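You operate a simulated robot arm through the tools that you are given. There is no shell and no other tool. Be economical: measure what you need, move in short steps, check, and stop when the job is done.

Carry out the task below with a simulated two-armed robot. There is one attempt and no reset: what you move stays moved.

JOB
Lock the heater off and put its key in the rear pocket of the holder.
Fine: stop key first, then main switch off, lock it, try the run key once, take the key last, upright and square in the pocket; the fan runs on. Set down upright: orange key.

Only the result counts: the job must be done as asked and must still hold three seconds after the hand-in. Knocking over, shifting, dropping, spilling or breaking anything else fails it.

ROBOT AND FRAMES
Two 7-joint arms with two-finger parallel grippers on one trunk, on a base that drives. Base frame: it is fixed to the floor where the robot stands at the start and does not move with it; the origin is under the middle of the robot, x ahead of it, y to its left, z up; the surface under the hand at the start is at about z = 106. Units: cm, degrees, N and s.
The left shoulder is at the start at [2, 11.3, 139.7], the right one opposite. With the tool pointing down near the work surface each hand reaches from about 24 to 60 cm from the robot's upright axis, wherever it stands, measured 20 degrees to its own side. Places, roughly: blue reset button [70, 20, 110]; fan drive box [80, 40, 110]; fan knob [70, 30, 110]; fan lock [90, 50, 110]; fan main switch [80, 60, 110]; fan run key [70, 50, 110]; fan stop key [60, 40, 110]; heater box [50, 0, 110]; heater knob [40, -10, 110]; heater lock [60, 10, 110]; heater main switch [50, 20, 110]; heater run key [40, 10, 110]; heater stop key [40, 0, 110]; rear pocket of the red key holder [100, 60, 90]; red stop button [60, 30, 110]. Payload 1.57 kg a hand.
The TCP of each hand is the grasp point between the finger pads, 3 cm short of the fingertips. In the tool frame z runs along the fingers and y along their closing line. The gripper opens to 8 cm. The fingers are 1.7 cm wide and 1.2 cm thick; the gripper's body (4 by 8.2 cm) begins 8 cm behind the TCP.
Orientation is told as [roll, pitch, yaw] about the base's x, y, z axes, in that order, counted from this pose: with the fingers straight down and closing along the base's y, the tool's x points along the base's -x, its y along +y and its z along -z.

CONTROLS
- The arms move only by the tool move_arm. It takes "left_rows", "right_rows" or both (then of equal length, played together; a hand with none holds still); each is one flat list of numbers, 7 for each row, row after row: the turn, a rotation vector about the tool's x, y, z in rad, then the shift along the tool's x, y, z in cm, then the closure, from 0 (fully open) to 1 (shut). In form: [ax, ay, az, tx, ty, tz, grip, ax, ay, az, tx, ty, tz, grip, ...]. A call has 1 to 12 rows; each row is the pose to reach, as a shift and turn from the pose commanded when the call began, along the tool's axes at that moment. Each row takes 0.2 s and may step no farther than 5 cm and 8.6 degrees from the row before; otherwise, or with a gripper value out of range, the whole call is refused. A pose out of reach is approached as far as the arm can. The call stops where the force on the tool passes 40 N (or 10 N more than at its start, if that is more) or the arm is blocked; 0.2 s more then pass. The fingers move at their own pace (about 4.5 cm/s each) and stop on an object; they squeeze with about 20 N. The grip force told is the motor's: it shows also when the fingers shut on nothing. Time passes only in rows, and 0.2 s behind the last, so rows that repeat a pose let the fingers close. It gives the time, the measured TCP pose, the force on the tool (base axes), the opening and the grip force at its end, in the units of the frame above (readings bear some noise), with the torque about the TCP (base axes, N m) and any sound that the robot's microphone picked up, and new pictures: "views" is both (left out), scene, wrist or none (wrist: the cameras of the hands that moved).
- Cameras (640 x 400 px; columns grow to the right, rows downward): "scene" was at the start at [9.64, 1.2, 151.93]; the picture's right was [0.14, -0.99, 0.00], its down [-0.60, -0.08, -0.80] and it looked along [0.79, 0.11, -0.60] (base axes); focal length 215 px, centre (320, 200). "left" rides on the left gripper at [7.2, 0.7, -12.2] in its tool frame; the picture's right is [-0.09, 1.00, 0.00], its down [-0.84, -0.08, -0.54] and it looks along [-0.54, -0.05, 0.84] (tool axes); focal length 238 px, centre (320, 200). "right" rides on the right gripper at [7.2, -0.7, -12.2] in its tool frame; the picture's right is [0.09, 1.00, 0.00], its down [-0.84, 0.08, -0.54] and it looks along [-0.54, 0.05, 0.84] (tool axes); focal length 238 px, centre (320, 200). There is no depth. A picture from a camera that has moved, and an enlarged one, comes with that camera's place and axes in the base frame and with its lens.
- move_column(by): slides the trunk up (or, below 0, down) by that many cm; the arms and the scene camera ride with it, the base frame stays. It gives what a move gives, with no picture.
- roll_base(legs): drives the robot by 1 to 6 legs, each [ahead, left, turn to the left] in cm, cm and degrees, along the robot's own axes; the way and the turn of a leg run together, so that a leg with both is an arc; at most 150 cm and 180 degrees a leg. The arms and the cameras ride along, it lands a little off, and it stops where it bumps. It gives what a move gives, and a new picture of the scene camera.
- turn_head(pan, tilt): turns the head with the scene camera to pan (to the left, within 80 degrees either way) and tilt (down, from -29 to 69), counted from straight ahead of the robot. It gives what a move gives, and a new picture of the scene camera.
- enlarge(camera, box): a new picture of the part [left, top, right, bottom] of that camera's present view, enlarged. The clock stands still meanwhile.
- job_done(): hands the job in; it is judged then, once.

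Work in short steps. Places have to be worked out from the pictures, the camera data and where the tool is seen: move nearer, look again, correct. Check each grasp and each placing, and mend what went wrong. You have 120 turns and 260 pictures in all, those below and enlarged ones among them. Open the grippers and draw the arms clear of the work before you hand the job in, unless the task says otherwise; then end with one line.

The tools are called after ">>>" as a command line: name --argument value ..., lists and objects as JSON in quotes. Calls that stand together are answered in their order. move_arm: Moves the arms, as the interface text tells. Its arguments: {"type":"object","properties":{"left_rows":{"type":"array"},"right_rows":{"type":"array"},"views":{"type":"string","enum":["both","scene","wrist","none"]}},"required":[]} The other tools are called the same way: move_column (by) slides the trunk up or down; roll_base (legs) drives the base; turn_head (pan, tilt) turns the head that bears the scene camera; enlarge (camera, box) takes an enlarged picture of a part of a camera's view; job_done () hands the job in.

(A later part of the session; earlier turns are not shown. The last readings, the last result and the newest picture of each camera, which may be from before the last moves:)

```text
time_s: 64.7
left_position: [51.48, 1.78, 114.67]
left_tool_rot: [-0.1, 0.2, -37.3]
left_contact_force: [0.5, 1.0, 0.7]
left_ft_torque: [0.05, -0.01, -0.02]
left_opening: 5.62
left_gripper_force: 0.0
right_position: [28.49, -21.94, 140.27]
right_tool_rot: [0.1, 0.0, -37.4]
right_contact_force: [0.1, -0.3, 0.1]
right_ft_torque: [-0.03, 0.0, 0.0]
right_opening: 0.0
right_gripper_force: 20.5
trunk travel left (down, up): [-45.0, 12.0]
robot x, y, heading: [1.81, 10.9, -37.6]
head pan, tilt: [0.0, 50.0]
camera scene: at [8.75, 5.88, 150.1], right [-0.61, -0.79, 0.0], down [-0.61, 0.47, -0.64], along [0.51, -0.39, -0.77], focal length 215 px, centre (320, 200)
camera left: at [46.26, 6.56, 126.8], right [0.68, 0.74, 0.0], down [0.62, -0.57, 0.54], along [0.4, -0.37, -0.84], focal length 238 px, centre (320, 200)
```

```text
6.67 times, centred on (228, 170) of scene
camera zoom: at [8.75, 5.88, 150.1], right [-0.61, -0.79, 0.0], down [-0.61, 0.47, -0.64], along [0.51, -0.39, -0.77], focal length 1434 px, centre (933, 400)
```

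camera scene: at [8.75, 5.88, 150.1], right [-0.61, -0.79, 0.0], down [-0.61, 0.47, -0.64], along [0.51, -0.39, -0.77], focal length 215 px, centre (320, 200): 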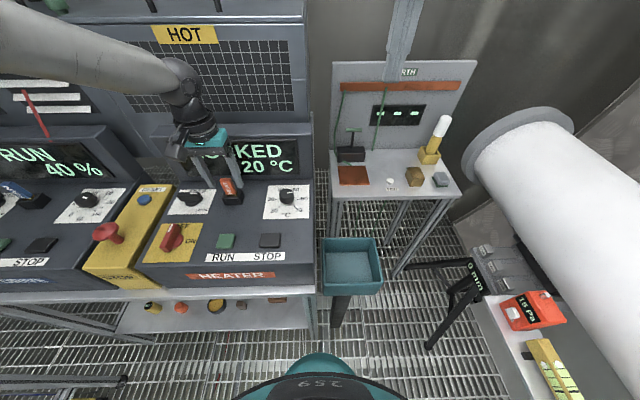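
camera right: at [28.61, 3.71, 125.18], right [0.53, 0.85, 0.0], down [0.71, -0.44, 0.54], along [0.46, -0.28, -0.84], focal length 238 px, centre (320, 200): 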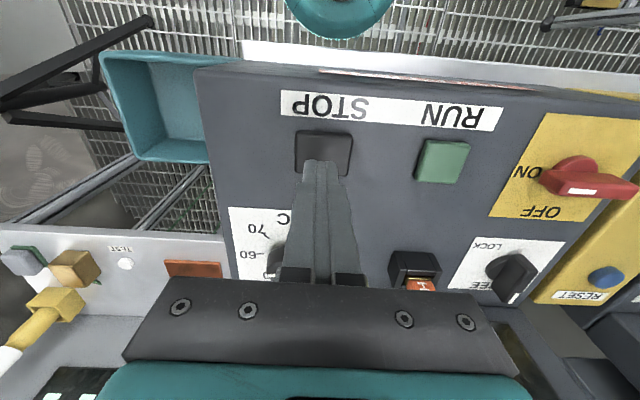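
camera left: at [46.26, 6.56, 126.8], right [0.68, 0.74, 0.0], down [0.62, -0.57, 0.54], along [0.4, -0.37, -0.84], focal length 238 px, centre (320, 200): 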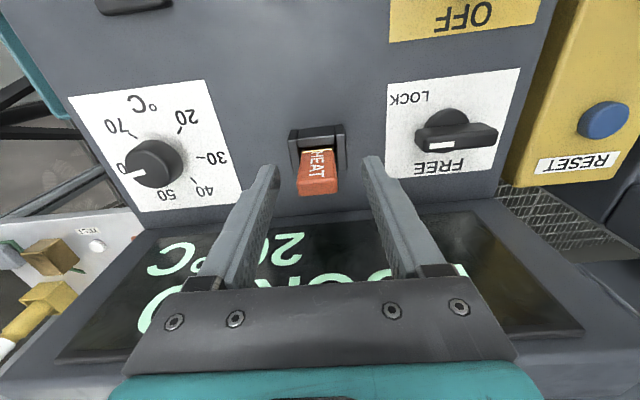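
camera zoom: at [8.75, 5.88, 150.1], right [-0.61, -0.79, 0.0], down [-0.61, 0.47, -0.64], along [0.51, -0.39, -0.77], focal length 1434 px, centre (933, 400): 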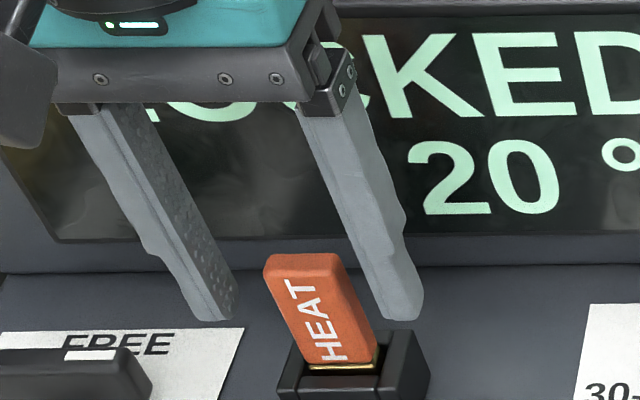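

The fingers straddle the key's head with the tips about half-way down it. I close.

>>> move_arm --left_rows '[0, 0, 0, 0, 0, 0, 0.5, 0, 0, 0, 0, 0, 0, 0.7, 0, 0, 0, 0, 0, 0, 1, 0, 0, 0, 0, 0, 0, 1, 0, 0, 0, 0, 0, 0, 1]' --views "wrist"

>>> enlarge --camera "scene" --box '[180, 140, 276, 200]'

```text
time_s: 65.9
left_position: [51.45, 1.77, 114.63]
left_tool_rot: [-0.1, 0.2, -37.3]
left_contact_force: [0.5, -0.9, 0.2]
left_ft_torque: [0.02, 0.01, 0.03]
left_opening: 2.51
left_gripper_force: 19.7
right_position: [28.49, -22.0, 140.25]
right_tool_rot: [0.1, 0.0, -37.3]
right_contact_force: [-0.1, 0.0, 0.5]
right_ft_torque: [0.0, 0.02, 0.0]
right_opening: 0.01
right_gripper_force: 20.4
trunk travel left (down, up): [-45.0, 12.0]
robot x, y, heading: [1.76, 11.23, -37.4]
head pan, tilt: [0.0, 50.0]
camera left: at [46.26, 6.55, 126.82], right [0.68, 0.74, 0.0], down [0.62, -0.57, 0.54], along [0.4, -0.37, -0.84], focal length 238 px, centre (320, 200)
```

left: 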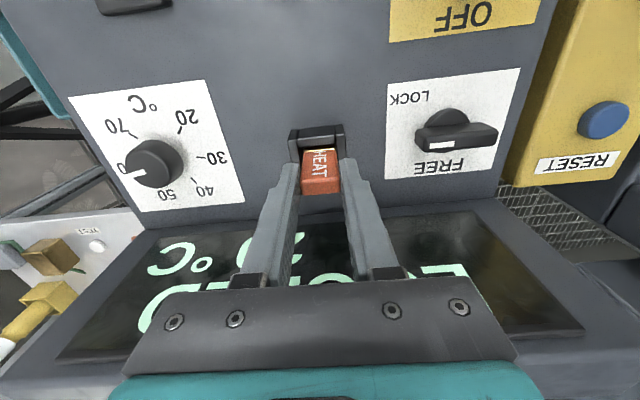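

```text
6.67 times, centred on (228, 170) of scene
camera zoom: at [8.76, 5.87, 150.1], right [-0.61, -0.79, 0.0], down [-0.61, 0.47, -0.64], along [0.51, -0.39, -0.77], focal length 1434 px, centre (933, 400)
```

zoom: 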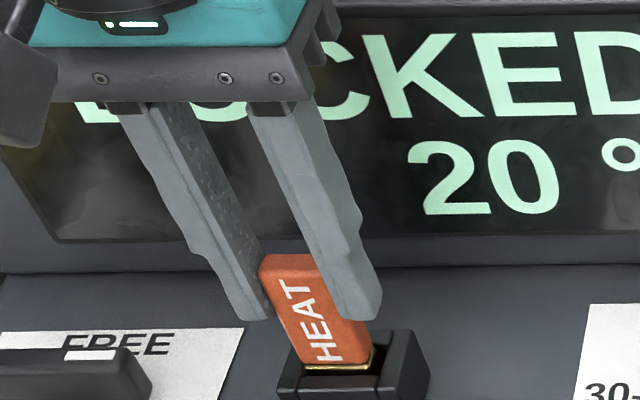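

Gripped at 2.5 cm. I pull straight up slowly.

>>> move_arm --left_rows '[0, 0, 0, 0, 0, -0.5, 1, 0, 0, 0, 0, 0, -1, 1, 0, 0, 0, 0, 0, -2, 1, 0, 0, 0, 0, 0, -3, 1, 0, 0, 0, 0, 0, -4.5, 1, 0, 0, 0, 0, 0, -6, 1]' --views "both"

>>> enlarge --camera "scene" --box '[180, 120, 276, 180]'

```text
time_s: 67.3
left_position: [51.65, 1.79, 120.68]
left_tool_rot: [-0.1, 0.2, -37.3]
left_contact_force: [-0.3, 0.4, -1.0]
left_ft_torque: [0.0, -0.04, 0.01]
left_opening: 2.52
left_gripper_force: 19.9
right_position: [28.5, -21.89, 140.26]
right_tool_rot: [0.0, 0.0, -37.3]
right_contact_force: [-0.1, -0.1, -0.8]
right_ft_torque: [0.02, -0.05, 0.02]
right_opening: 0.0
right_gripper_force: 20.2
trunk travel left (down, up): [-45.0, 12.0]
robot x, y, heading: [2.14, 11.17, -37.4]
head pan, tilt: [0.0, 50.0]
camera scene: at [8.75, 5.87, 150.1], right [-0.61, -0.79, 0.0], down [-0.61, 0.47, -0.64], along [0.51, -0.39, -0.77], focal length 215 px, centre (320, 200)
camera left: at [46.29, 6.5, 132.82], right [0.68, 0.74, 0.0], down [0.62, -0.57, 0.54], along [0.4, -0.37, -0.84], focal length 238 px, centre (320, 200)
```

scene: 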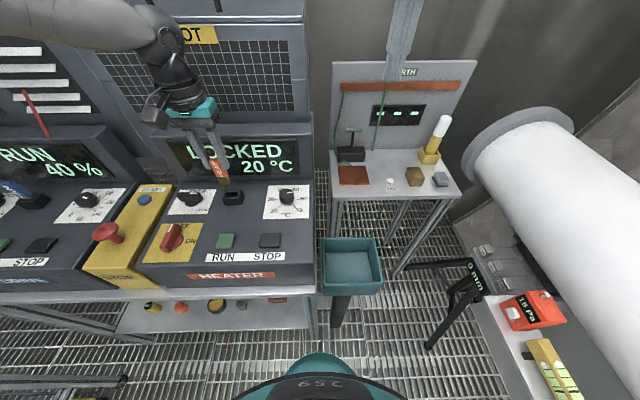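
left: 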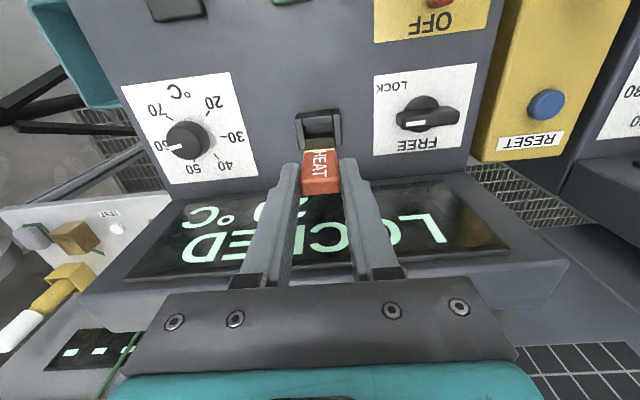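

```text
6.67 times, centred on (228, 150) of scene
camera zoom: at [8.75, 5.87, 150.1], right [-0.61, -0.79, 0.0], down [-0.61, 0.47, -0.64], along [0.51, -0.39, -0.77], focal length 1434 px, centre (933, 533)
```

zoom: 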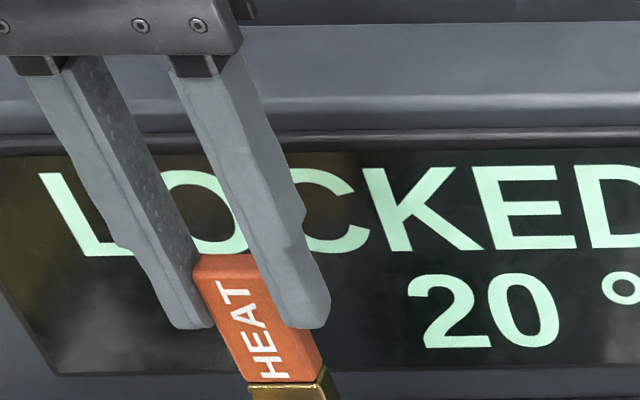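

The key is out and has a wide brass blade below the head. I lift to travel height and measure the whole key.

>>> move_arm --left_rows '[0, 0, 0, 0, 0, -4, 1, 0, 0, 0, 0, 0, -8, 1, 0, 0, 0, 0, 0, -12, 1, 0, 0, 0, 0, 0, -16, 1]' --views "both"

>>> enlarge --camera "scene" --box '[156, 60, 284, 140]'

>>> enlarge --camera "left" --box '[240, 100, 400, 200]'

```text
time_s: 68.3
left_position: [51.58, 1.62, 136.76]
left_tool_rot: [-0.3, 0.2, -37.3]
left_contact_force: [0.5, 0.2, -0.5]
left_ft_torque: [0.0, -0.04, 0.04]
left_opening: 2.53
left_gripper_force: 19.8
right_position: [28.57, -21.9, 140.27]
right_tool_rot: [0.0, 0.0, -37.4]
right_contact_force: [-0.1, -0.8, 0.0]
right_ft_torque: [-0.01, 0.02, 0.0]
right_opening: 0.0
right_gripper_force: 20.2
trunk travel left (down, up): [-45.0, 12.0]
robot x, y, heading: [1.69, 11.07, -37.4]
head pan, tilt: [0.0, 50.0]
camera scene: at [8.72, 5.86, 150.1], right [-0.61, -0.79, 0.0], down [-0.61, 0.47, -0.64], along [0.51, -0.39, -0.77], focal length 215 px, centre (320, 200)
camera left: at [46.35, 6.37, 148.92], right [0.68, 0.74, 0.0], down [0.62, -0.57, 0.54], along [0.39, -0.37, -0.84], focal length 238 px, centre (320, 200)
```

scene: 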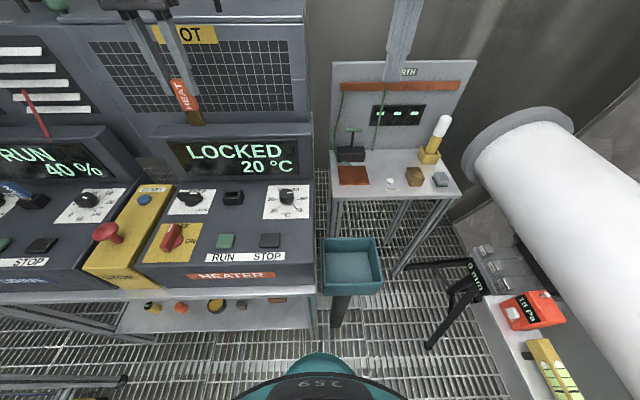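
left: 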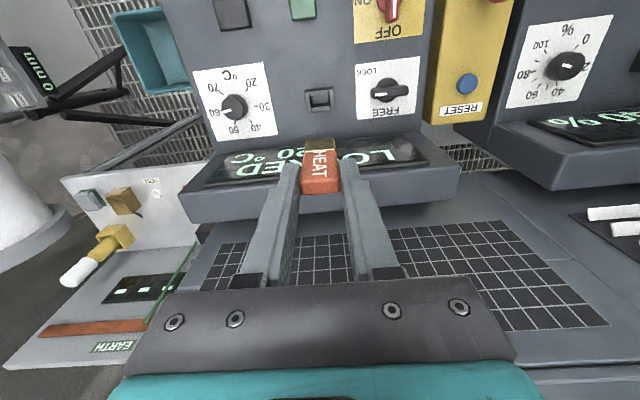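

```text
5.00 times, centred on (220, 100) of scene
camera zoom: at [8.72, 5.86, 150.1], right [-0.61, -0.79, 0.0], down [-0.61, 0.47, -0.64], along [0.51, -0.39, -0.77], focal length 1076 px, centre (820, 700)
```

zoom: 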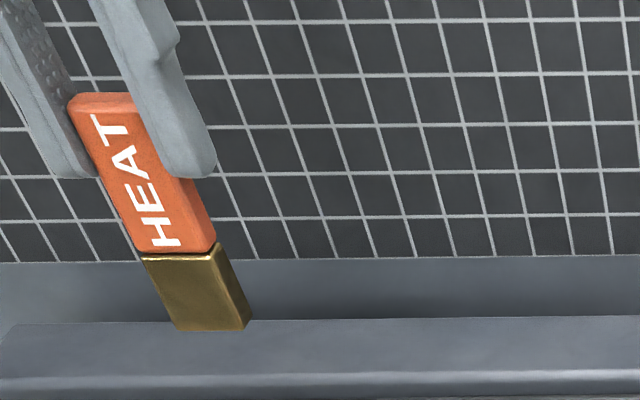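

```text
4.00 times, centred on (320, 150) of left
camera zoom: at [46.35, 6.37, 148.92], right [0.68, 0.74, 0.0], down [0.62, -0.57, 0.54], along [0.39, -0.37, -0.84], focal length 953 px, centre (320, 400)
```

zoom: 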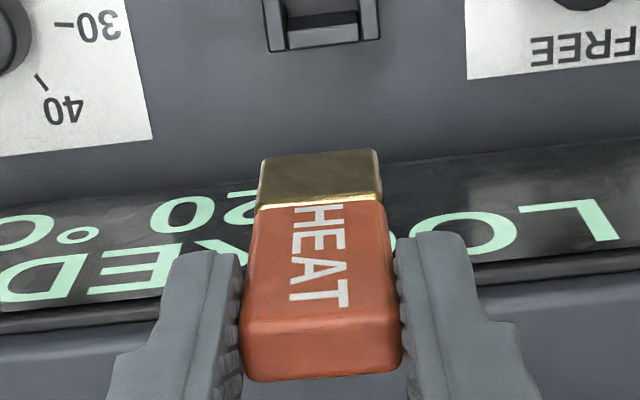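

The key hangs straight: bottom 8.0 cm below the TCP, top 0.4 cm below it. The pocket floor is at about z 94, so at rest the fingertips will stay above the rim. I retract the hand a little and drive to the holder.

>>> move_arm --left_rows '[0, 0, 0, 2.5, 0, -1, 1, 0, 0, 0, 5, 0, -2, 1, 0, 0, 0, 7, 0, -2, 1]' --views "none"

>>> roll_base --legs '[[0, 30, 0], [0, 25, 0]]'

```text
time_s: 69.1
left_position: [46.1, 5.91, 138.68]
left_tool_rot: [-0.1, 0.2, -37.3]
left_contact_force: [-0.3, 0.4, 0.0]
left_ft_torque: [0.01, -0.02, -0.01]
left_opening: 2.52
left_gripper_force: 20.4
right_position: [28.36, -21.76, 140.33]
right_tool_rot: [0.0, 0.1, -37.4]
right_contact_force: [0.4, -0.4, 0.1]
right_ft_torque: [0.0, 0.03, 0.02]
right_opening: 0.0
right_gripper_force: 20.3
trunk travel left (down, up): [-45.0, 12.0]
robot x, y, heading: [1.92, 11.48, -37.4]
head pan, tilt: [0.0, 50.0]
```

```text
time_s: 72.5
left_position: [79.51, 49.34, 138.66]
left_tool_rot: [0.0, 0.2, -37.4]
left_contact_force: [-0.1, 0.3, -0.3]
left_ft_torque: [-0.01, 0.03, 0.02]
left_opening: 2.52
left_gripper_force: 20.2
right_position: [61.76, 21.52, 140.31]
right_tool_rot: [0.1, 0.0, -37.4]
right_contact_force: [0.9, -0.6, 0.3]
right_ft_torque: [-0.02, 0.01, 0.0]
right_opening: 0.01
right_gripper_force: 20.1
trunk travel left (down, up): [-45.0, 12.0]
robot x, y, heading: [35.11, 54.34, -37.6]
head pan, tilt: [0.0, 50.0]
camera scene: at [42.12, 49.35, 150.09], right [-0.61, -0.79, 0.0], down [-0.61, 0.47, -0.64], along [0.51, -0.39, -0.77], focal length 215 px, centre (320, 200)
```

scene: 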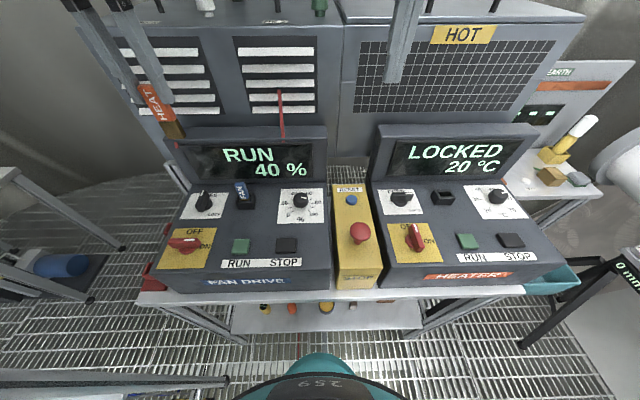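

Still holding the key. I step forward 4.5 cm, then extend the hand toward the pocket, staying high.

>>> roll_base --legs '[[4.5, 0, 0]]'

>>> turn_head --pan 55 --tilt 45

```text
time_s: 73.4
left_position: [83.14, 46.51, 138.65]
left_tool_rot: [0.0, 0.4, -37.4]
left_contact_force: [-0.4, -0.1, -1.2]
left_ft_torque: [-0.02, 0.04, 0.01]
left_opening: 2.53
left_gripper_force: 20.3
right_position: [65.34, 18.66, 140.16]
right_tool_rot: [0.0, 0.0, -37.6]
right_contact_force: [0.2, -0.3, 0.2]
right_ft_torque: [0.05, 0.01, 0.02]
right_opening: 0.0
right_gripper_force: 20.2
trunk travel left (down, up): [-45.0, 12.0]
robot x, y, heading: [38.54, 51.83, -37.5]
head pan, tilt: [0.0, 50.0]
camera scene: at [45.73, 46.49, 150.09], right [-0.61, -0.79, 0.0], down [-0.61, 0.47, -0.64], along [0.51, -0.39, -0.77], focal length 215 px, centre (320, 200)
```

scene: 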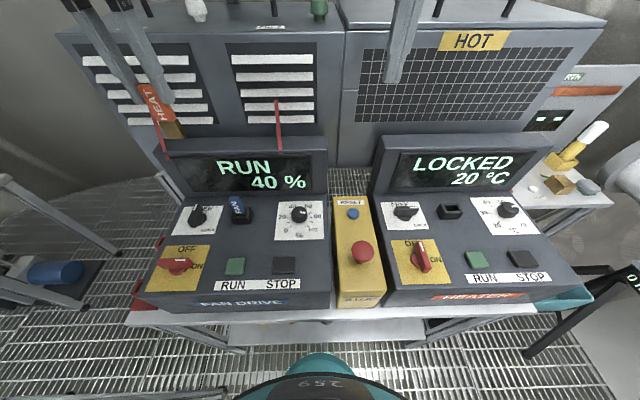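

```text
time_s: 74.7
left_position: [83.02, 46.5, 138.54]
left_tool_rot: [-0.1, 0.3, -37.5]
left_contact_force: [0.7, 0.4, -0.3]
left_ft_torque: [-0.01, 0.03, -0.01]
left_opening: 2.55
left_gripper_force: 19.5
right_position: [65.21, 18.89, 140.38]
right_tool_rot: [-0.1, 0.0, -37.6]
right_contact_force: [-0.1, 0.0, 0.2]
right_ft_torque: [0.02, 0.01, 0.0]
right_opening: 0.0
right_gripper_force: 20.4
trunk travel left (down, up): [-45.0, 12.0]
robot x, y, heading: [38.55, 51.77, -37.6]
head pan, tilt: [55.0, 45.0]
camera scene: at [47.24, 53.72, 150.79], right [0.3, -0.95, 0.0], down [-0.67, -0.21, -0.71], along [0.67, 0.21, -0.71], focal length 215 px, centre (320, 200)
```

scene: 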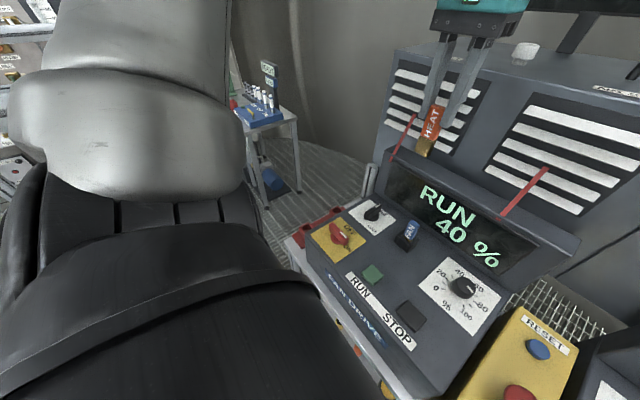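

I extend the hand 20.6 cm to the left at this height.

>>> move_arm --left_rows '[0, 0, 0, 0, 4.1, 0, 1, 0, 0, 0, -0.1, 8.2, 0, 1, 0, 0, 0, -0.2, 12.3, 0, 1, 0, 0, 0, -0.3, 16.4, 0, 1, 0, 0, 0, -0.3, 20.6, 0, 1, 0, 0, 0, -0.3, 20.6, 4, 1, 0, 0, 0, -0.3, 20.6, 8, 1, 0, 0, 0, -0.3, 20.6, 12, 1, 0, 0, 0, -0.3, 20.6, 16, 1, 0, 0, 0, -0.3, 20.6, 20, 1]' --views "both"

>>> enlarge --camera "left" --box '[240, 80, 400, 180]'

>>> enlarge --camera "scene" --box '[270, 130, 398, 250]'

```text
time_s: 76.9
left_position: [95.67, 62.77, 118.68]
left_tool_rot: [-0.1, 0.2, -37.5]
left_contact_force: [-0.2, -0.6, -1.8]
left_ft_torque: [-0.04, 0.04, 0.0]
left_opening: 2.53
left_gripper_force: 20.2
right_position: [65.32, 18.85, 140.27]
right_tool_rot: [-0.1, 0.1, -37.6]
right_contact_force: [-0.9, 0.4, 0.8]
right_ft_torque: [0.04, 0.01, -0.01]
right_opening: 0.03
right_gripper_force: 20.0
trunk travel left (down, up): [-45.0, 12.0]
robot x, y, heading: [38.62, 52.15, -37.6]
head pan, tilt: [55.0, 45.0]
camera scene: at [47.31, 53.72, 150.78], right [0.3, -0.95, 0.0], down [-0.68, -0.21, -0.71], along [0.67, 0.21, -0.71], focal length 215 px, centre (320, 200)
camera left: at [90.47, 67.55, 130.75], right [0.68, 0.73, 0.0], down [0.62, -0.57, 0.54], along [0.39, -0.37, -0.84], focal length 238 px, centre (320, 200)
```

scene: 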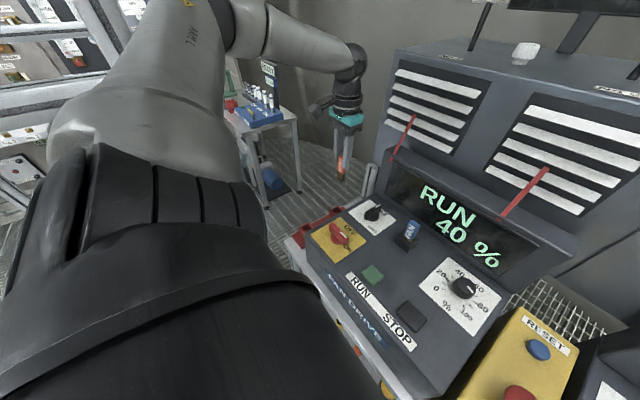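
left: 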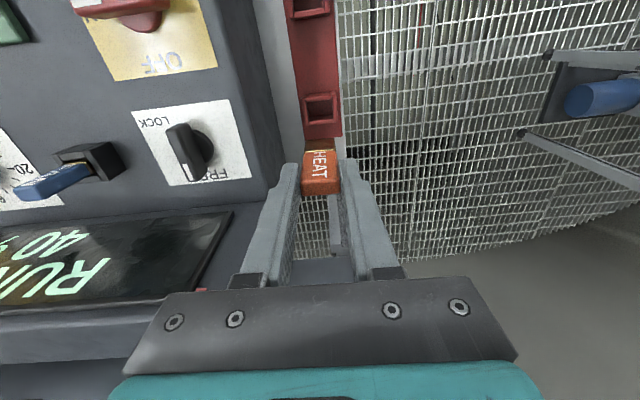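

```text
4.00 times, centred on (320, 130) of left
camera zoom: at [90.47, 67.55, 130.75], right [0.68, 0.73, 0.0], down [0.62, -0.57, 0.54], along [0.39, -0.37, -0.84], focal length 953 px, centre (320, 480)
```

zoom: 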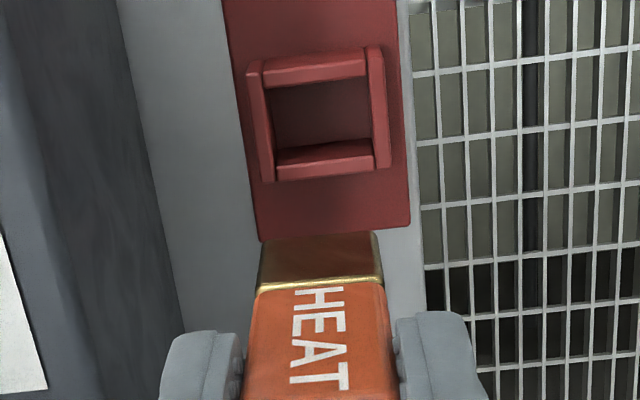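

```text
3.33 times, centred on (334, 190) of scene
camera zoom: at [47.31, 53.72, 150.78], right [0.3, -0.95, 0.0], down [-0.68, -0.21, -0.71], along [0.67, 0.21, -0.71], focal length 717 px, centre (273, 233)
```

zoom: 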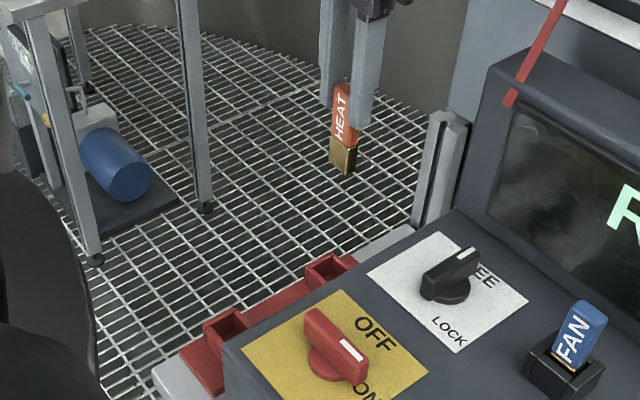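

The key is aligned over the rear pocket to within about 0.1 cm. I lower it until its bottom is about 1.5 cm above the rim and check again.

>>> move_arm --left_rows '[0, 0, 0, 0, 0, 3, 1, 0, 0, 0, 0, 0, 6, 1, 0, 0, 0, 0, 0, 9, 1, 0, 0, 0, 0, 0, 11, 1, 0, 0, 0, 0, 0, 12, 1, 0, 0, 0, 0, 0, 12, 1]' --views "both"

>>> enlarge --camera "left" --box '[240, 80, 400, 180]'

>>> enlarge --camera "scene" --box '[280, 150, 408, 250]'

```text
time_s: 78.3
left_position: [95.72, 62.53, 106.5]
left_tool_rot: [-0.1, 0.3, -37.5]
left_contact_force: [0.8, 0.3, -1.1]
left_ft_torque: [0.02, -0.01, -0.01]
left_opening: 2.55
left_gripper_force: 19.9
right_position: [65.33, 18.78, 140.23]
right_tool_rot: [0.0, -0.1, -37.7]
right_contact_force: [0.3, -0.2, 0.2]
right_ft_torque: [0.01, 0.03, 0.01]
right_opening: 0.0
right_gripper_force: 19.9
trunk travel left (down, up): [-45.0, 12.0]
robot x, y, heading: [38.63, 51.77, -37.7]
head pan, tilt: [55.0, 45.0]
camera scene: at [47.25, 53.72, 150.79], right [0.3, -0.95, 0.0], down [-0.67, -0.21, -0.71], along [0.67, 0.21, -0.71], focal length 215 px, centre (320, 200)
camera left: at [90.38, 67.41, 118.73], right [0.68, 0.73, 0.0], down [0.62, -0.57, 0.54], along [0.39, -0.37, -0.84], focal length 238 px, centre (320, 200)
```

scene: 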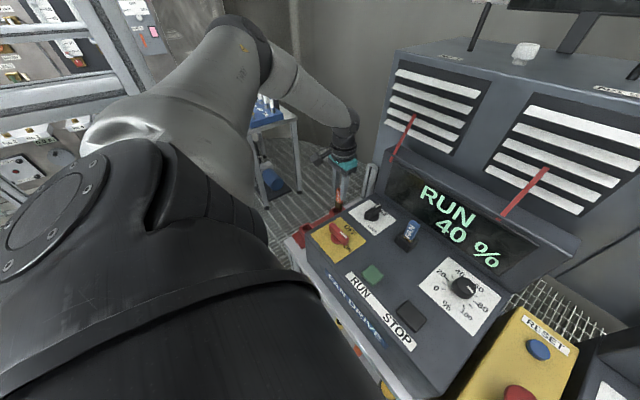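
left: 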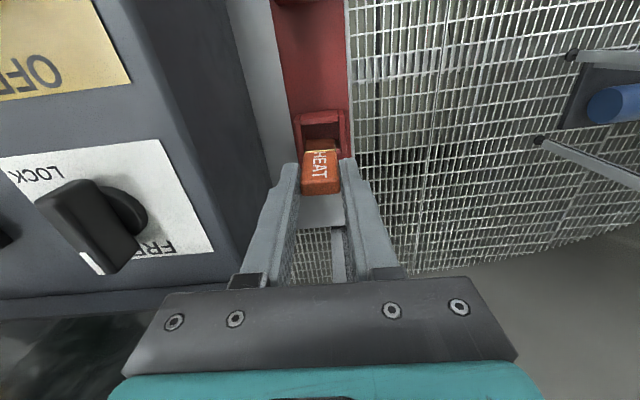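

```text
4.00 times, centred on (320, 130) of left
camera zoom: at [90.38, 67.41, 118.73], right [0.68, 0.73, 0.0], down [0.62, -0.57, 0.54], along [0.39, -0.37, -0.84], focal length 953 px, centre (320, 480)
```

zoom: 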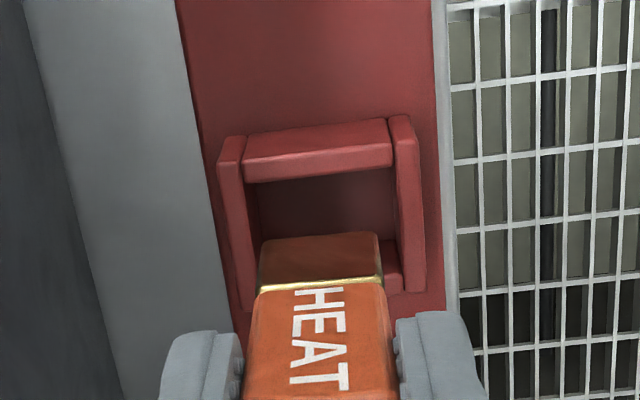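

```text
4.00 times, centred on (344, 200) of scene
camera zoom: at [47.25, 53.72, 150.79], right [0.3, -0.95, 0.0], down [-0.67, -0.21, -0.71], along [0.67, 0.21, -0.71], focal length 860 px, centre (224, 200)
```

zoom: 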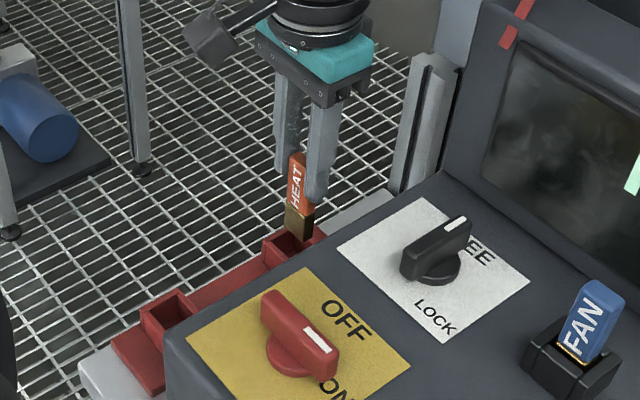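

Alignment is good, with a small fix of 0.1/0.12 cm. I lower 3 cm into the pocket and read the force.

>>> move_arm --left_rows '[0, 0, 0, 0.1, 0.12, 0, 1, 0, 0, 0, 0.1, 0.12, 1, 1, 0, 0, 0, 0.1, 0.12, 2, 1, 0, 0, 0, 0.1, 0.12, 2.5, 1, 0, 0, 0, 0.1, 0.12, 3, 1]' --views "wrist"

>>> enlarge --camera "left" --box '[240, 80, 400, 180]'

>>> enlarge --camera "scene" --box '[308, 170, 372, 220]'

```text
time_s: 79.5
left_position: [95.79, 62.92, 103.66]
left_tool_rot: [0.1, 0.2, -37.5]
left_contact_force: [-0.4, -0.2, -0.6]
left_ft_torque: [0.02, -0.03, 0.0]
left_opening: 2.54
left_gripper_force: 20.2
right_position: [65.27, 18.69, 140.25]
right_tool_rot: [-0.1, 0.1, -37.6]
right_contact_force: [0.3, 0.6, -0.2]
right_ft_torque: [0.01, 0.02, 0.02]
right_opening: 0.0
right_gripper_force: 19.7
trunk travel left (down, up): [-45.0, 12.0]
robot x, y, heading: [38.89, 51.86, -37.5]
head pan, tilt: [55.0, 45.0]
camera left: at [90.37, 67.65, 115.79], right [0.68, 0.73, 0.0], down [0.62, -0.57, 0.54], along [0.4, -0.37, -0.84], focal length 238 px, centre (320, 200)
```

left: 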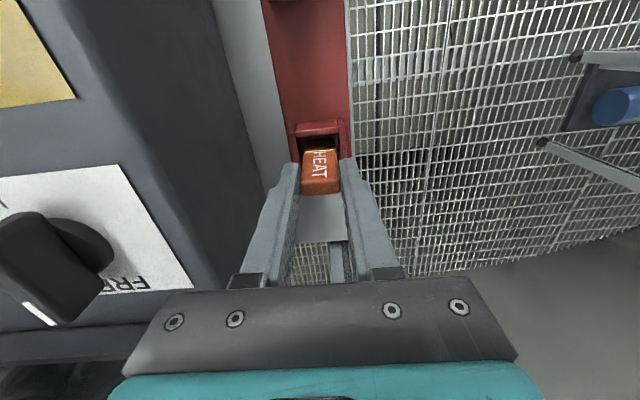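

```text
4.00 times, centred on (320, 130) of left
camera zoom: at [90.37, 67.65, 115.79], right [0.68, 0.73, 0.0], down [0.62, -0.57, 0.54], along [0.4, -0.37, -0.84], focal length 953 px, centre (320, 480)
```

zoom: 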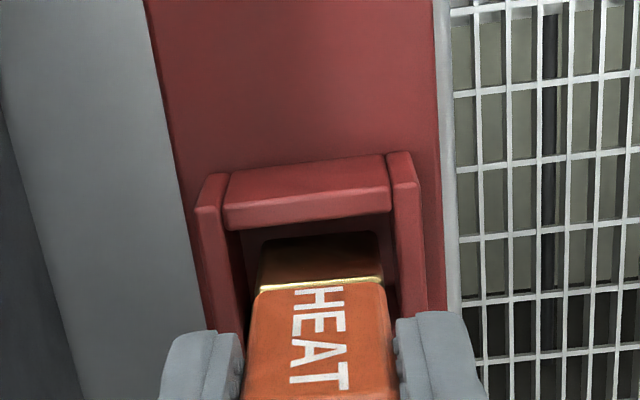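

```text
8.00 times, centred on (340, 195) of scene
camera zoom: at [47.27, 53.66, 150.79], right [0.3, -0.95, 0.0], down [-0.67, -0.21, -0.71], along [0.67, 0.21, -0.71], focal length 1721 px, centre (160, 240)
```

zoom: 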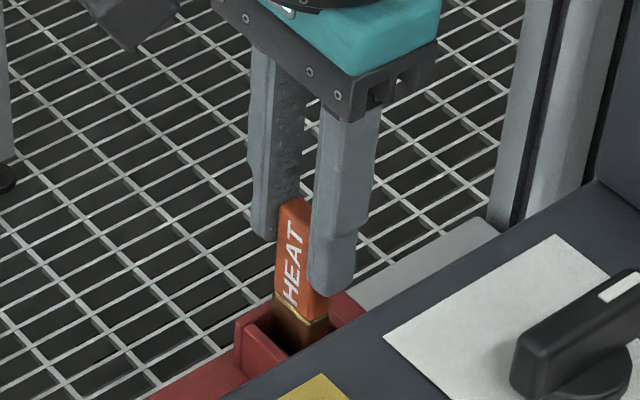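

The blade is inside the rim with no contact force. I continue down 1.2 cm.

>>> move_arm --left_rows '[0, 0, 0, 0, 0, 0.5, 1, 0, 0, 0, 0, 0, 0.9, 1, 0, 0, 0, 0, 0, 1.2, 1, 0, 0, 0, 0, 0, 1.2, 1]' --views "none"

>>> enlarge --camera "left" --box '[240, 80, 400, 180]'

```text
time_s: 80.5
left_position: [95.22, 62.98, 103.13]
left_tool_rot: [0.0, 0.2, -37.5]
left_contact_force: [0.2, -0.3, 0.3]
left_ft_torque: [-0.05, -0.04, 0.01]
left_opening: 2.52
left_gripper_force: 19.7
left hand out of reach, approached as far as the arm can: row 1, 2, 3, 4
right_position: [65.21, 18.77, 140.32]
right_tool_rot: [0.0, 0.1, -37.6]
right_contact_force: [-0.2, -0.3, 0.8]
right_ft_torque: [0.03, 0.0, -0.03]
right_opening: 0.0
right_gripper_force: 20.1
trunk travel left (down, up): [-45.0, 12.0]
robot x, y, heading: [38.84, 51.89, -37.6]
head pan, tilt: [55.0, 45.0]
```

```text
4.00 times, centred on (320, 130) of left
camera zoom: at [89.85, 67.78, 115.27], right [0.68, 0.73, 0.0], down [0.62, -0.57, 0.54], along [0.4, -0.37, -0.84], focal length 953 px, centre (320, 480)
```

zoom: 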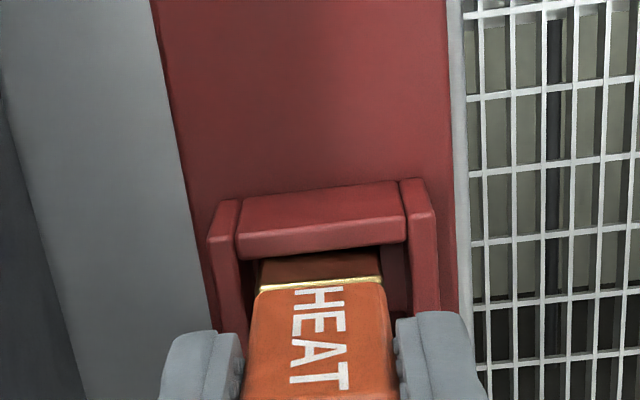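

The arm reached its limit and drifted 0.5 cm back. I return to the aligned spot slightly higher, then use the trunk column to lower vertically.

>>> move_arm --left_rows '[0, 0, 0, 0, 0, -0.6, 1, 0, 0, 0, -0.3, 0.1, -0.8, 1, 0, 0, 0, -0.5, 0.2, -0.8, 1, 0, 0, 0, -0.5, 0.2, -0.8, 1]' --views "none"

>>> enlarge --camera "left" --box '[240, 80, 400, 180]'

```text
time_s: 81.5
left_position: [95.68, 62.86, 103.88]
left_tool_rot: [-0.1, 0.2, -37.5]
left_contact_force: [0.5, 0.5, -0.4]
left_ft_torque: [0.02, 0.01, 0.0]
left_opening: 2.54
left_gripper_force: 19.8
right_position: [65.32, 18.86, 140.31]
right_tool_rot: [0.0, 0.2, -37.6]
right_contact_force: [0.9, 1.2, 0.0]
right_ft_torque: [-0.01, 0.02, -0.03]
right_opening: 0.0
right_gripper_force: 19.8
trunk travel left (down, up): [-45.0, 12.0]
robot x, y, heading: [38.71, 51.85, -37.5]
head pan, tilt: [55.0, 45.0]
```

```text
4.00 times, centred on (320, 130) of left
camera zoom: at [90.4, 67.66, 116.1], right [0.68, 0.73, 0.0], down [0.62, -0.57, 0.54], along [0.39, -0.37, -0.84], focal length 953 px, centre (320, 480)
```

zoom: 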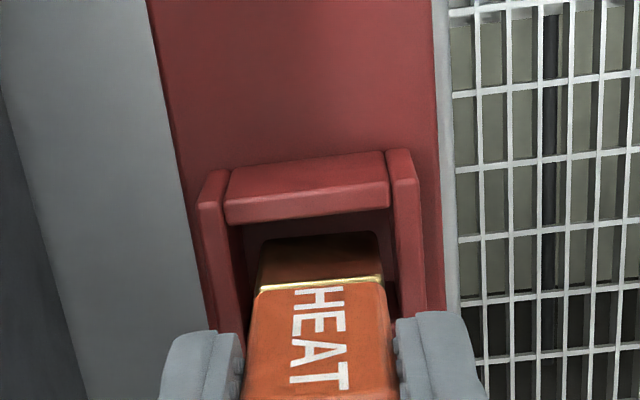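

Centred again. I lower with the column by 1.2 cm and read the force.

>>> move_column --by -1.2

>>> enlarge --camera "left" --box '[240, 80, 400, 180]'

```text
time_s: 82.1
left_position: [95.61, 62.79, 102.72]
left_tool_rot: [0.0, 0.2, -37.5]
left_contact_force: [0.2, 1.1, -0.4]
left_ft_torque: [0.02, 0.04, 0.02]
left_opening: 2.58
left_gripper_force: 19.8
right_position: [65.21, 18.88, 139.03]
right_tool_rot: [0.0, 0.0, -37.6]
right_contact_force: [0.3, 0.2, 0.6]
right_ft_torque: [0.04, 0.0, 0.02]
right_opening: 0.0
right_gripper_force: 20.0
trunk travel left (down, up): [-43.8, 13.2]
robot x, y, heading: [38.73, 51.77, -37.6]
head pan, tilt: [55.0, 45.0]
```

```text
4.00 times, centred on (320, 130) of left
camera zoom: at [90.38, 67.66, 114.88], right [0.68, 0.73, 0.0], down [0.62, -0.57, 0.54], along [0.39, -0.37, -0.84], focal length 953 px, centre (320, 480)
```

zoom: 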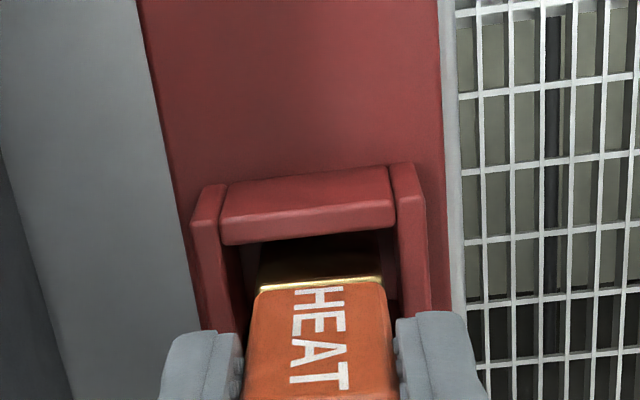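

Still free and centred. Another 0.8 cm down.

>>> move_column --by -0.8

>>> enlarge --camera "scene" --box '[308, 170, 372, 220]'

```text
time_s: 82.6
left_position: [95.62, 62.94, 101.87]
left_tool_rot: [-0.1, 0.2, -37.5]
left_contact_force: [-0.1, -0.3, -1.5]
left_ft_torque: [0.0, 0.0, 0.03]
left_opening: 2.52
left_gripper_force: 20.4
right_position: [65.33, 18.7, 138.26]
right_tool_rot: [0.0, -0.1, -37.6]
right_contact_force: [-0.1, -0.3, 1.4]
right_ft_torque: [0.02, 0.01, 0.0]
right_opening: 0.03
right_gripper_force: 19.4
trunk travel left (down, up): [-43.0, 14.0]
robot x, y, heading: [38.75, 51.51, -37.5]
head pan, tilt: [55.0, 45.0]
```

```text
8.00 times, centred on (340, 195) of scene
camera zoom: at [47.24, 53.72, 148.78], right [0.3, -0.95, 0.0], down [-0.67, -0.21, -0.71], along [0.67, 0.21, -0.71], focal length 1721 px, centre (160, 240)
```

zoom: 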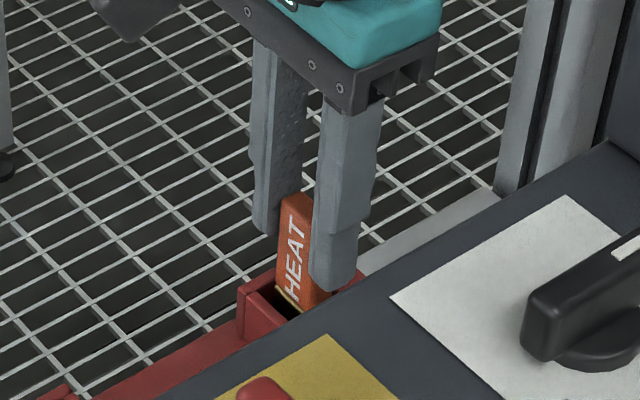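

No contact yet. I continue in 0.4 cm steps.

>>> move_column --by -0.4

>>> move_column --by -0.4

>>> enlarge --camera "left" --box '[240, 80, 400, 180]'

```text
time_s: 83.2
left_position: [95.78, 62.81, 101.77]
left_tool_rot: [0.0, -0.1, -37.5]
left_contact_force: [-0.6, 3.0, 16.4]
left_ft_torque: [0.12, 0.07, 0.01]
left_opening: 2.55
left_gripper_force: 20.1
right_position: [65.25, 18.73, 137.94]
right_tool_rot: [0.1, 0.0, -37.6]
right_contact_force: [-0.2, 0.1, 0.5]
right_ft_torque: [-0.01, 0.02, 0.0]
right_opening: 0.0
right_gripper_force: 20.4
trunk travel left (down, up): [-42.6, 14.4]
robot x, y, heading: [38.81, 52.01, -37.6]
head pan, tilt: [55.0, 45.0]
```

```text
time_s: 83.7
left_position: [95.78, 62.82, 101.12]
left_tool_rot: [0.0, -0.1, -37.4]
left_contact_force: [2.7, 0.4, 15.0]
left_ft_torque: [-0.01, -0.17, 0.02]
left_opening: 2.53
left_gripper_force: 20.1
right_position: [65.13, 18.79, 137.43]
right_tool_rot: [0.2, 0.0, -37.6]
right_contact_force: [0.3, 0.3, 0.1]
right_ft_torque: [-0.02, -0.01, 0.03]
right_opening: 0.01
right_gripper_force: 20.1
trunk travel left (down, up): [-42.2, 14.8]
robot x, y, heading: [38.78, 51.82, -37.4]
head pan, tilt: [55.0, 45.0]
```

```text
4.00 times, centred on (320, 130) of left
camera zoom: at [90.36, 67.6, 113.36], right [0.68, 0.73, 0.0], down [0.62, -0.57, 0.54], along [0.4, -0.37, -0.84], focal length 953 px, centre (320, 480)
```

zoom: 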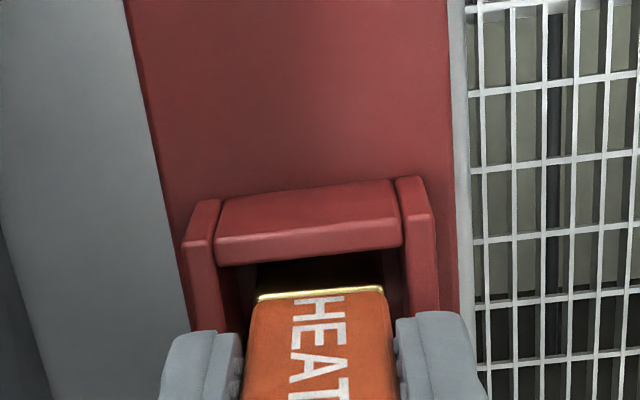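

The key has touched the pocket floor (15 N) and the fingers slid slightly down it, still upright and centred. I relieve the load with the column by 0.2 cm, then open gently.

>>> move_column --by 0.2

>>> move_arm --left_rows '[0, 0, 0, 0, 0, 0, 0.65, 0, 0, 0, 0, 0, 0, 0.6, 0, 0, 0, 0, 0, 0, 0.5, 0, 0, 0, 0, 0, 0, 0.4, 0, 0, 0, 0, 0, 0, 0.4]' --views "wrist"

>>> enlarge --camera "left" --box '[240, 80, 400, 180]'

>>> enlarge --camera "scene" --box '[308, 170, 372, 220]'

```text
time_s: 84.2
left_position: [95.65, 62.86, 101.11]
left_tool_rot: [-0.2, 0.4, -37.6]
left_contact_force: [-1.0, -0.6, 1.6]
left_ft_torque: [-0.04, -0.04, -0.02]
left_opening: 2.52
left_gripper_force: 20.0
right_position: [65.17, 18.76, 137.56]
right_tool_rot: [0.1, 0.0, -37.6]
right_contact_force: [0.6, 0.0, 0.5]
right_ft_torque: [0.01, -0.01, 0.0]
right_opening: 0.02
right_gripper_force: 20.2
trunk travel left (down, up): [-42.4, 14.6]
robot x, y, heading: [38.43, 52.1, -37.4]
head pan, tilt: [55.0, 45.0]
```

```text
time_s: 85.4
left_position: [95.68, 62.81, 101.33]
left_tool_rot: [-0.1, 0.2, -37.5]
left_contact_force: [0.8, -0.2, 0.0]
left_ft_torque: [0.01, 0.0, 0.03]
left_opening: 4.79
left_gripper_force: 0.1
right_position: [65.2, 18.74, 137.71]
right_tool_rot: [-0.1, 0.0, -37.5]
right_contact_force: [-0.5, 0.3, -0.1]
right_ft_torque: [-0.02, 0.0, -0.03]
right_opening: 0.02
right_gripper_force: 19.7
trunk travel left (down, up): [-42.4, 14.6]
robot x, y, heading: [38.83, 52.13, -37.6]
head pan, tilt: [55.0, 45.0]
camera left: at [90.39, 67.65, 113.5], right [0.68, 0.73, 0.0], down [0.62, -0.57, 0.54], along [0.4, -0.37, -0.84], focal length 238 px, centre (320, 200)
```

left: 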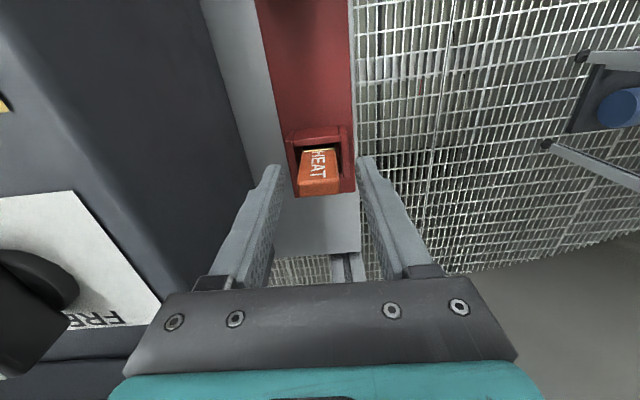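

```text
4.00 times, centred on (320, 130) of left
camera zoom: at [90.39, 67.65, 113.5], right [0.68, 0.73, 0.0], down [0.62, -0.57, 0.54], along [0.4, -0.37, -0.84], focal length 953 px, centre (320, 480)
```

zoom: 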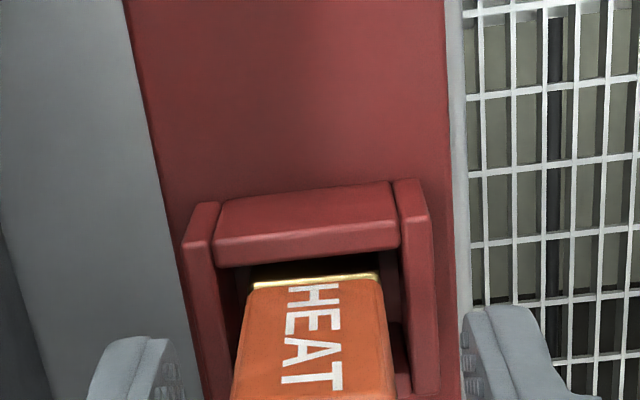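

```text
8.00 times, centred on (340, 195) of scene
camera zoom: at [47.25, 53.71, 148.19], right [0.3, -0.95, 0.0], down [-0.67, -0.21, -0.71], along [0.67, 0.21, -0.71], focal length 1721 px, centre (160, 240)
```

zoom: 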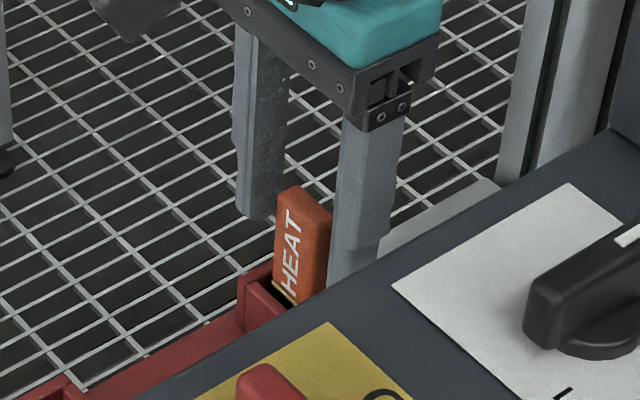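

Released and the key stands on its own. I lift the hand straight up and check its attitude.

>>> move_arm --left_rows '[0, 0, 0, 0, 0, -1, 0.4, 0, 0, 0, 0, 0, -3, 0.4, 0, 0, 0, 0, 0, -6, 0.4, 0, 0, 0, 0, 0, -9, 0.4]' --views "wrist"

>>> enlarge --camera "left" --box '[240, 60, 400, 160]'

>>> enlarge --camera "scene" --box '[308, 170, 372, 220]'

```text
time_s: 86.4
left_position: [95.72, 62.89, 110.23]
left_tool_rot: [0.0, 0.3, -37.4]
left_contact_force: [0.1, 0.5, 0.4]
left_ft_torque: [0.0, 0.01, 0.01]
left_opening: 4.81
left_gripper_force: 0.1
right_position: [65.33, 18.77, 137.72]
right_tool_rot: [0.0, 0.0, -37.7]
right_contact_force: [0.5, 0.2, -0.3]
right_ft_torque: [0.0, 0.02, -0.02]
right_opening: 0.0
right_gripper_force: 19.9
trunk travel left (down, up): [-42.4, 14.6]
robot x, y, heading: [38.75, 51.38, -37.6]
head pan, tilt: [55.0, 45.0]
camera left: at [90.41, 67.61, 122.49], right [0.68, 0.73, 0.0], down [0.62, -0.57, 0.54], along [0.4, -0.37, -0.84], focal length 238 px, centre (320, 200)
```

left: 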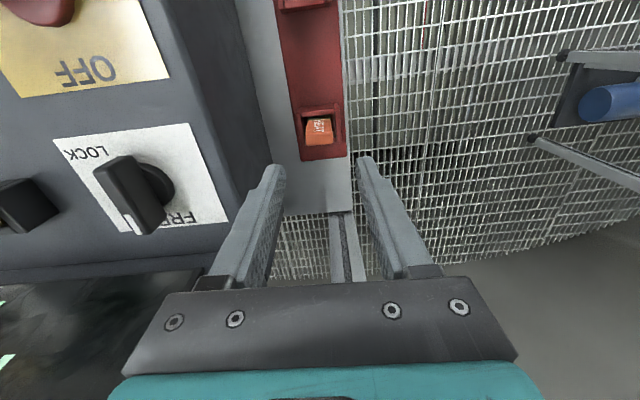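

```text
4.00 times, centred on (320, 110) of left
camera zoom: at [90.41, 67.61, 122.49], right [0.68, 0.73, 0.0], down [0.62, -0.57, 0.54], along [0.4, -0.37, -0.84], focal length 953 px, centre (320, 560)
```

zoom: 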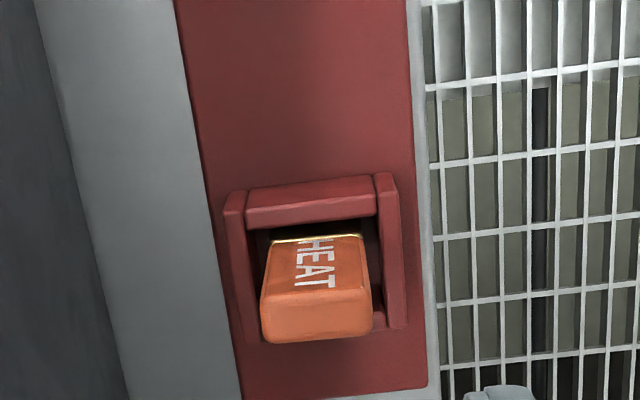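

```text
8.00 times, centred on (340, 195) of scene
camera zoom: at [47.22, 53.73, 148.19], right [0.3, -0.95, 0.0], down [-0.67, -0.21, -0.71], along [0.67, 0.21, -0.71], focal length 1721 px, centre (160, 240)
```

zoom: 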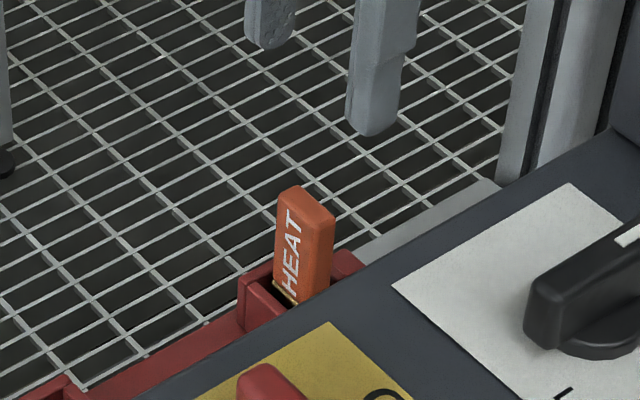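

The key is upright (lean below 1°) and central in the rear pocket. I enlarge further to check that it is square with the pocket.

>>> enlarge --camera "left" --box '[288, 95, 352, 155]'

```text
6.67 times, centred on (320, 125) of left
camera zoom: at [90.41, 67.61, 122.49], right [0.68, 0.73, 0.0], down [0.62, -0.57, 0.54], along [0.4, -0.37, -0.84], focal length 1589 px, centre (320, 700)
```

zoom: 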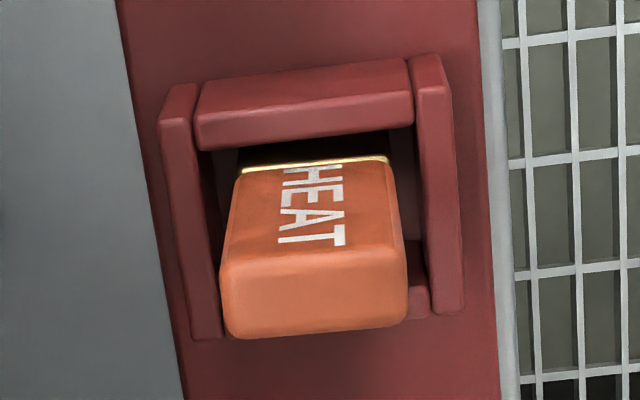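

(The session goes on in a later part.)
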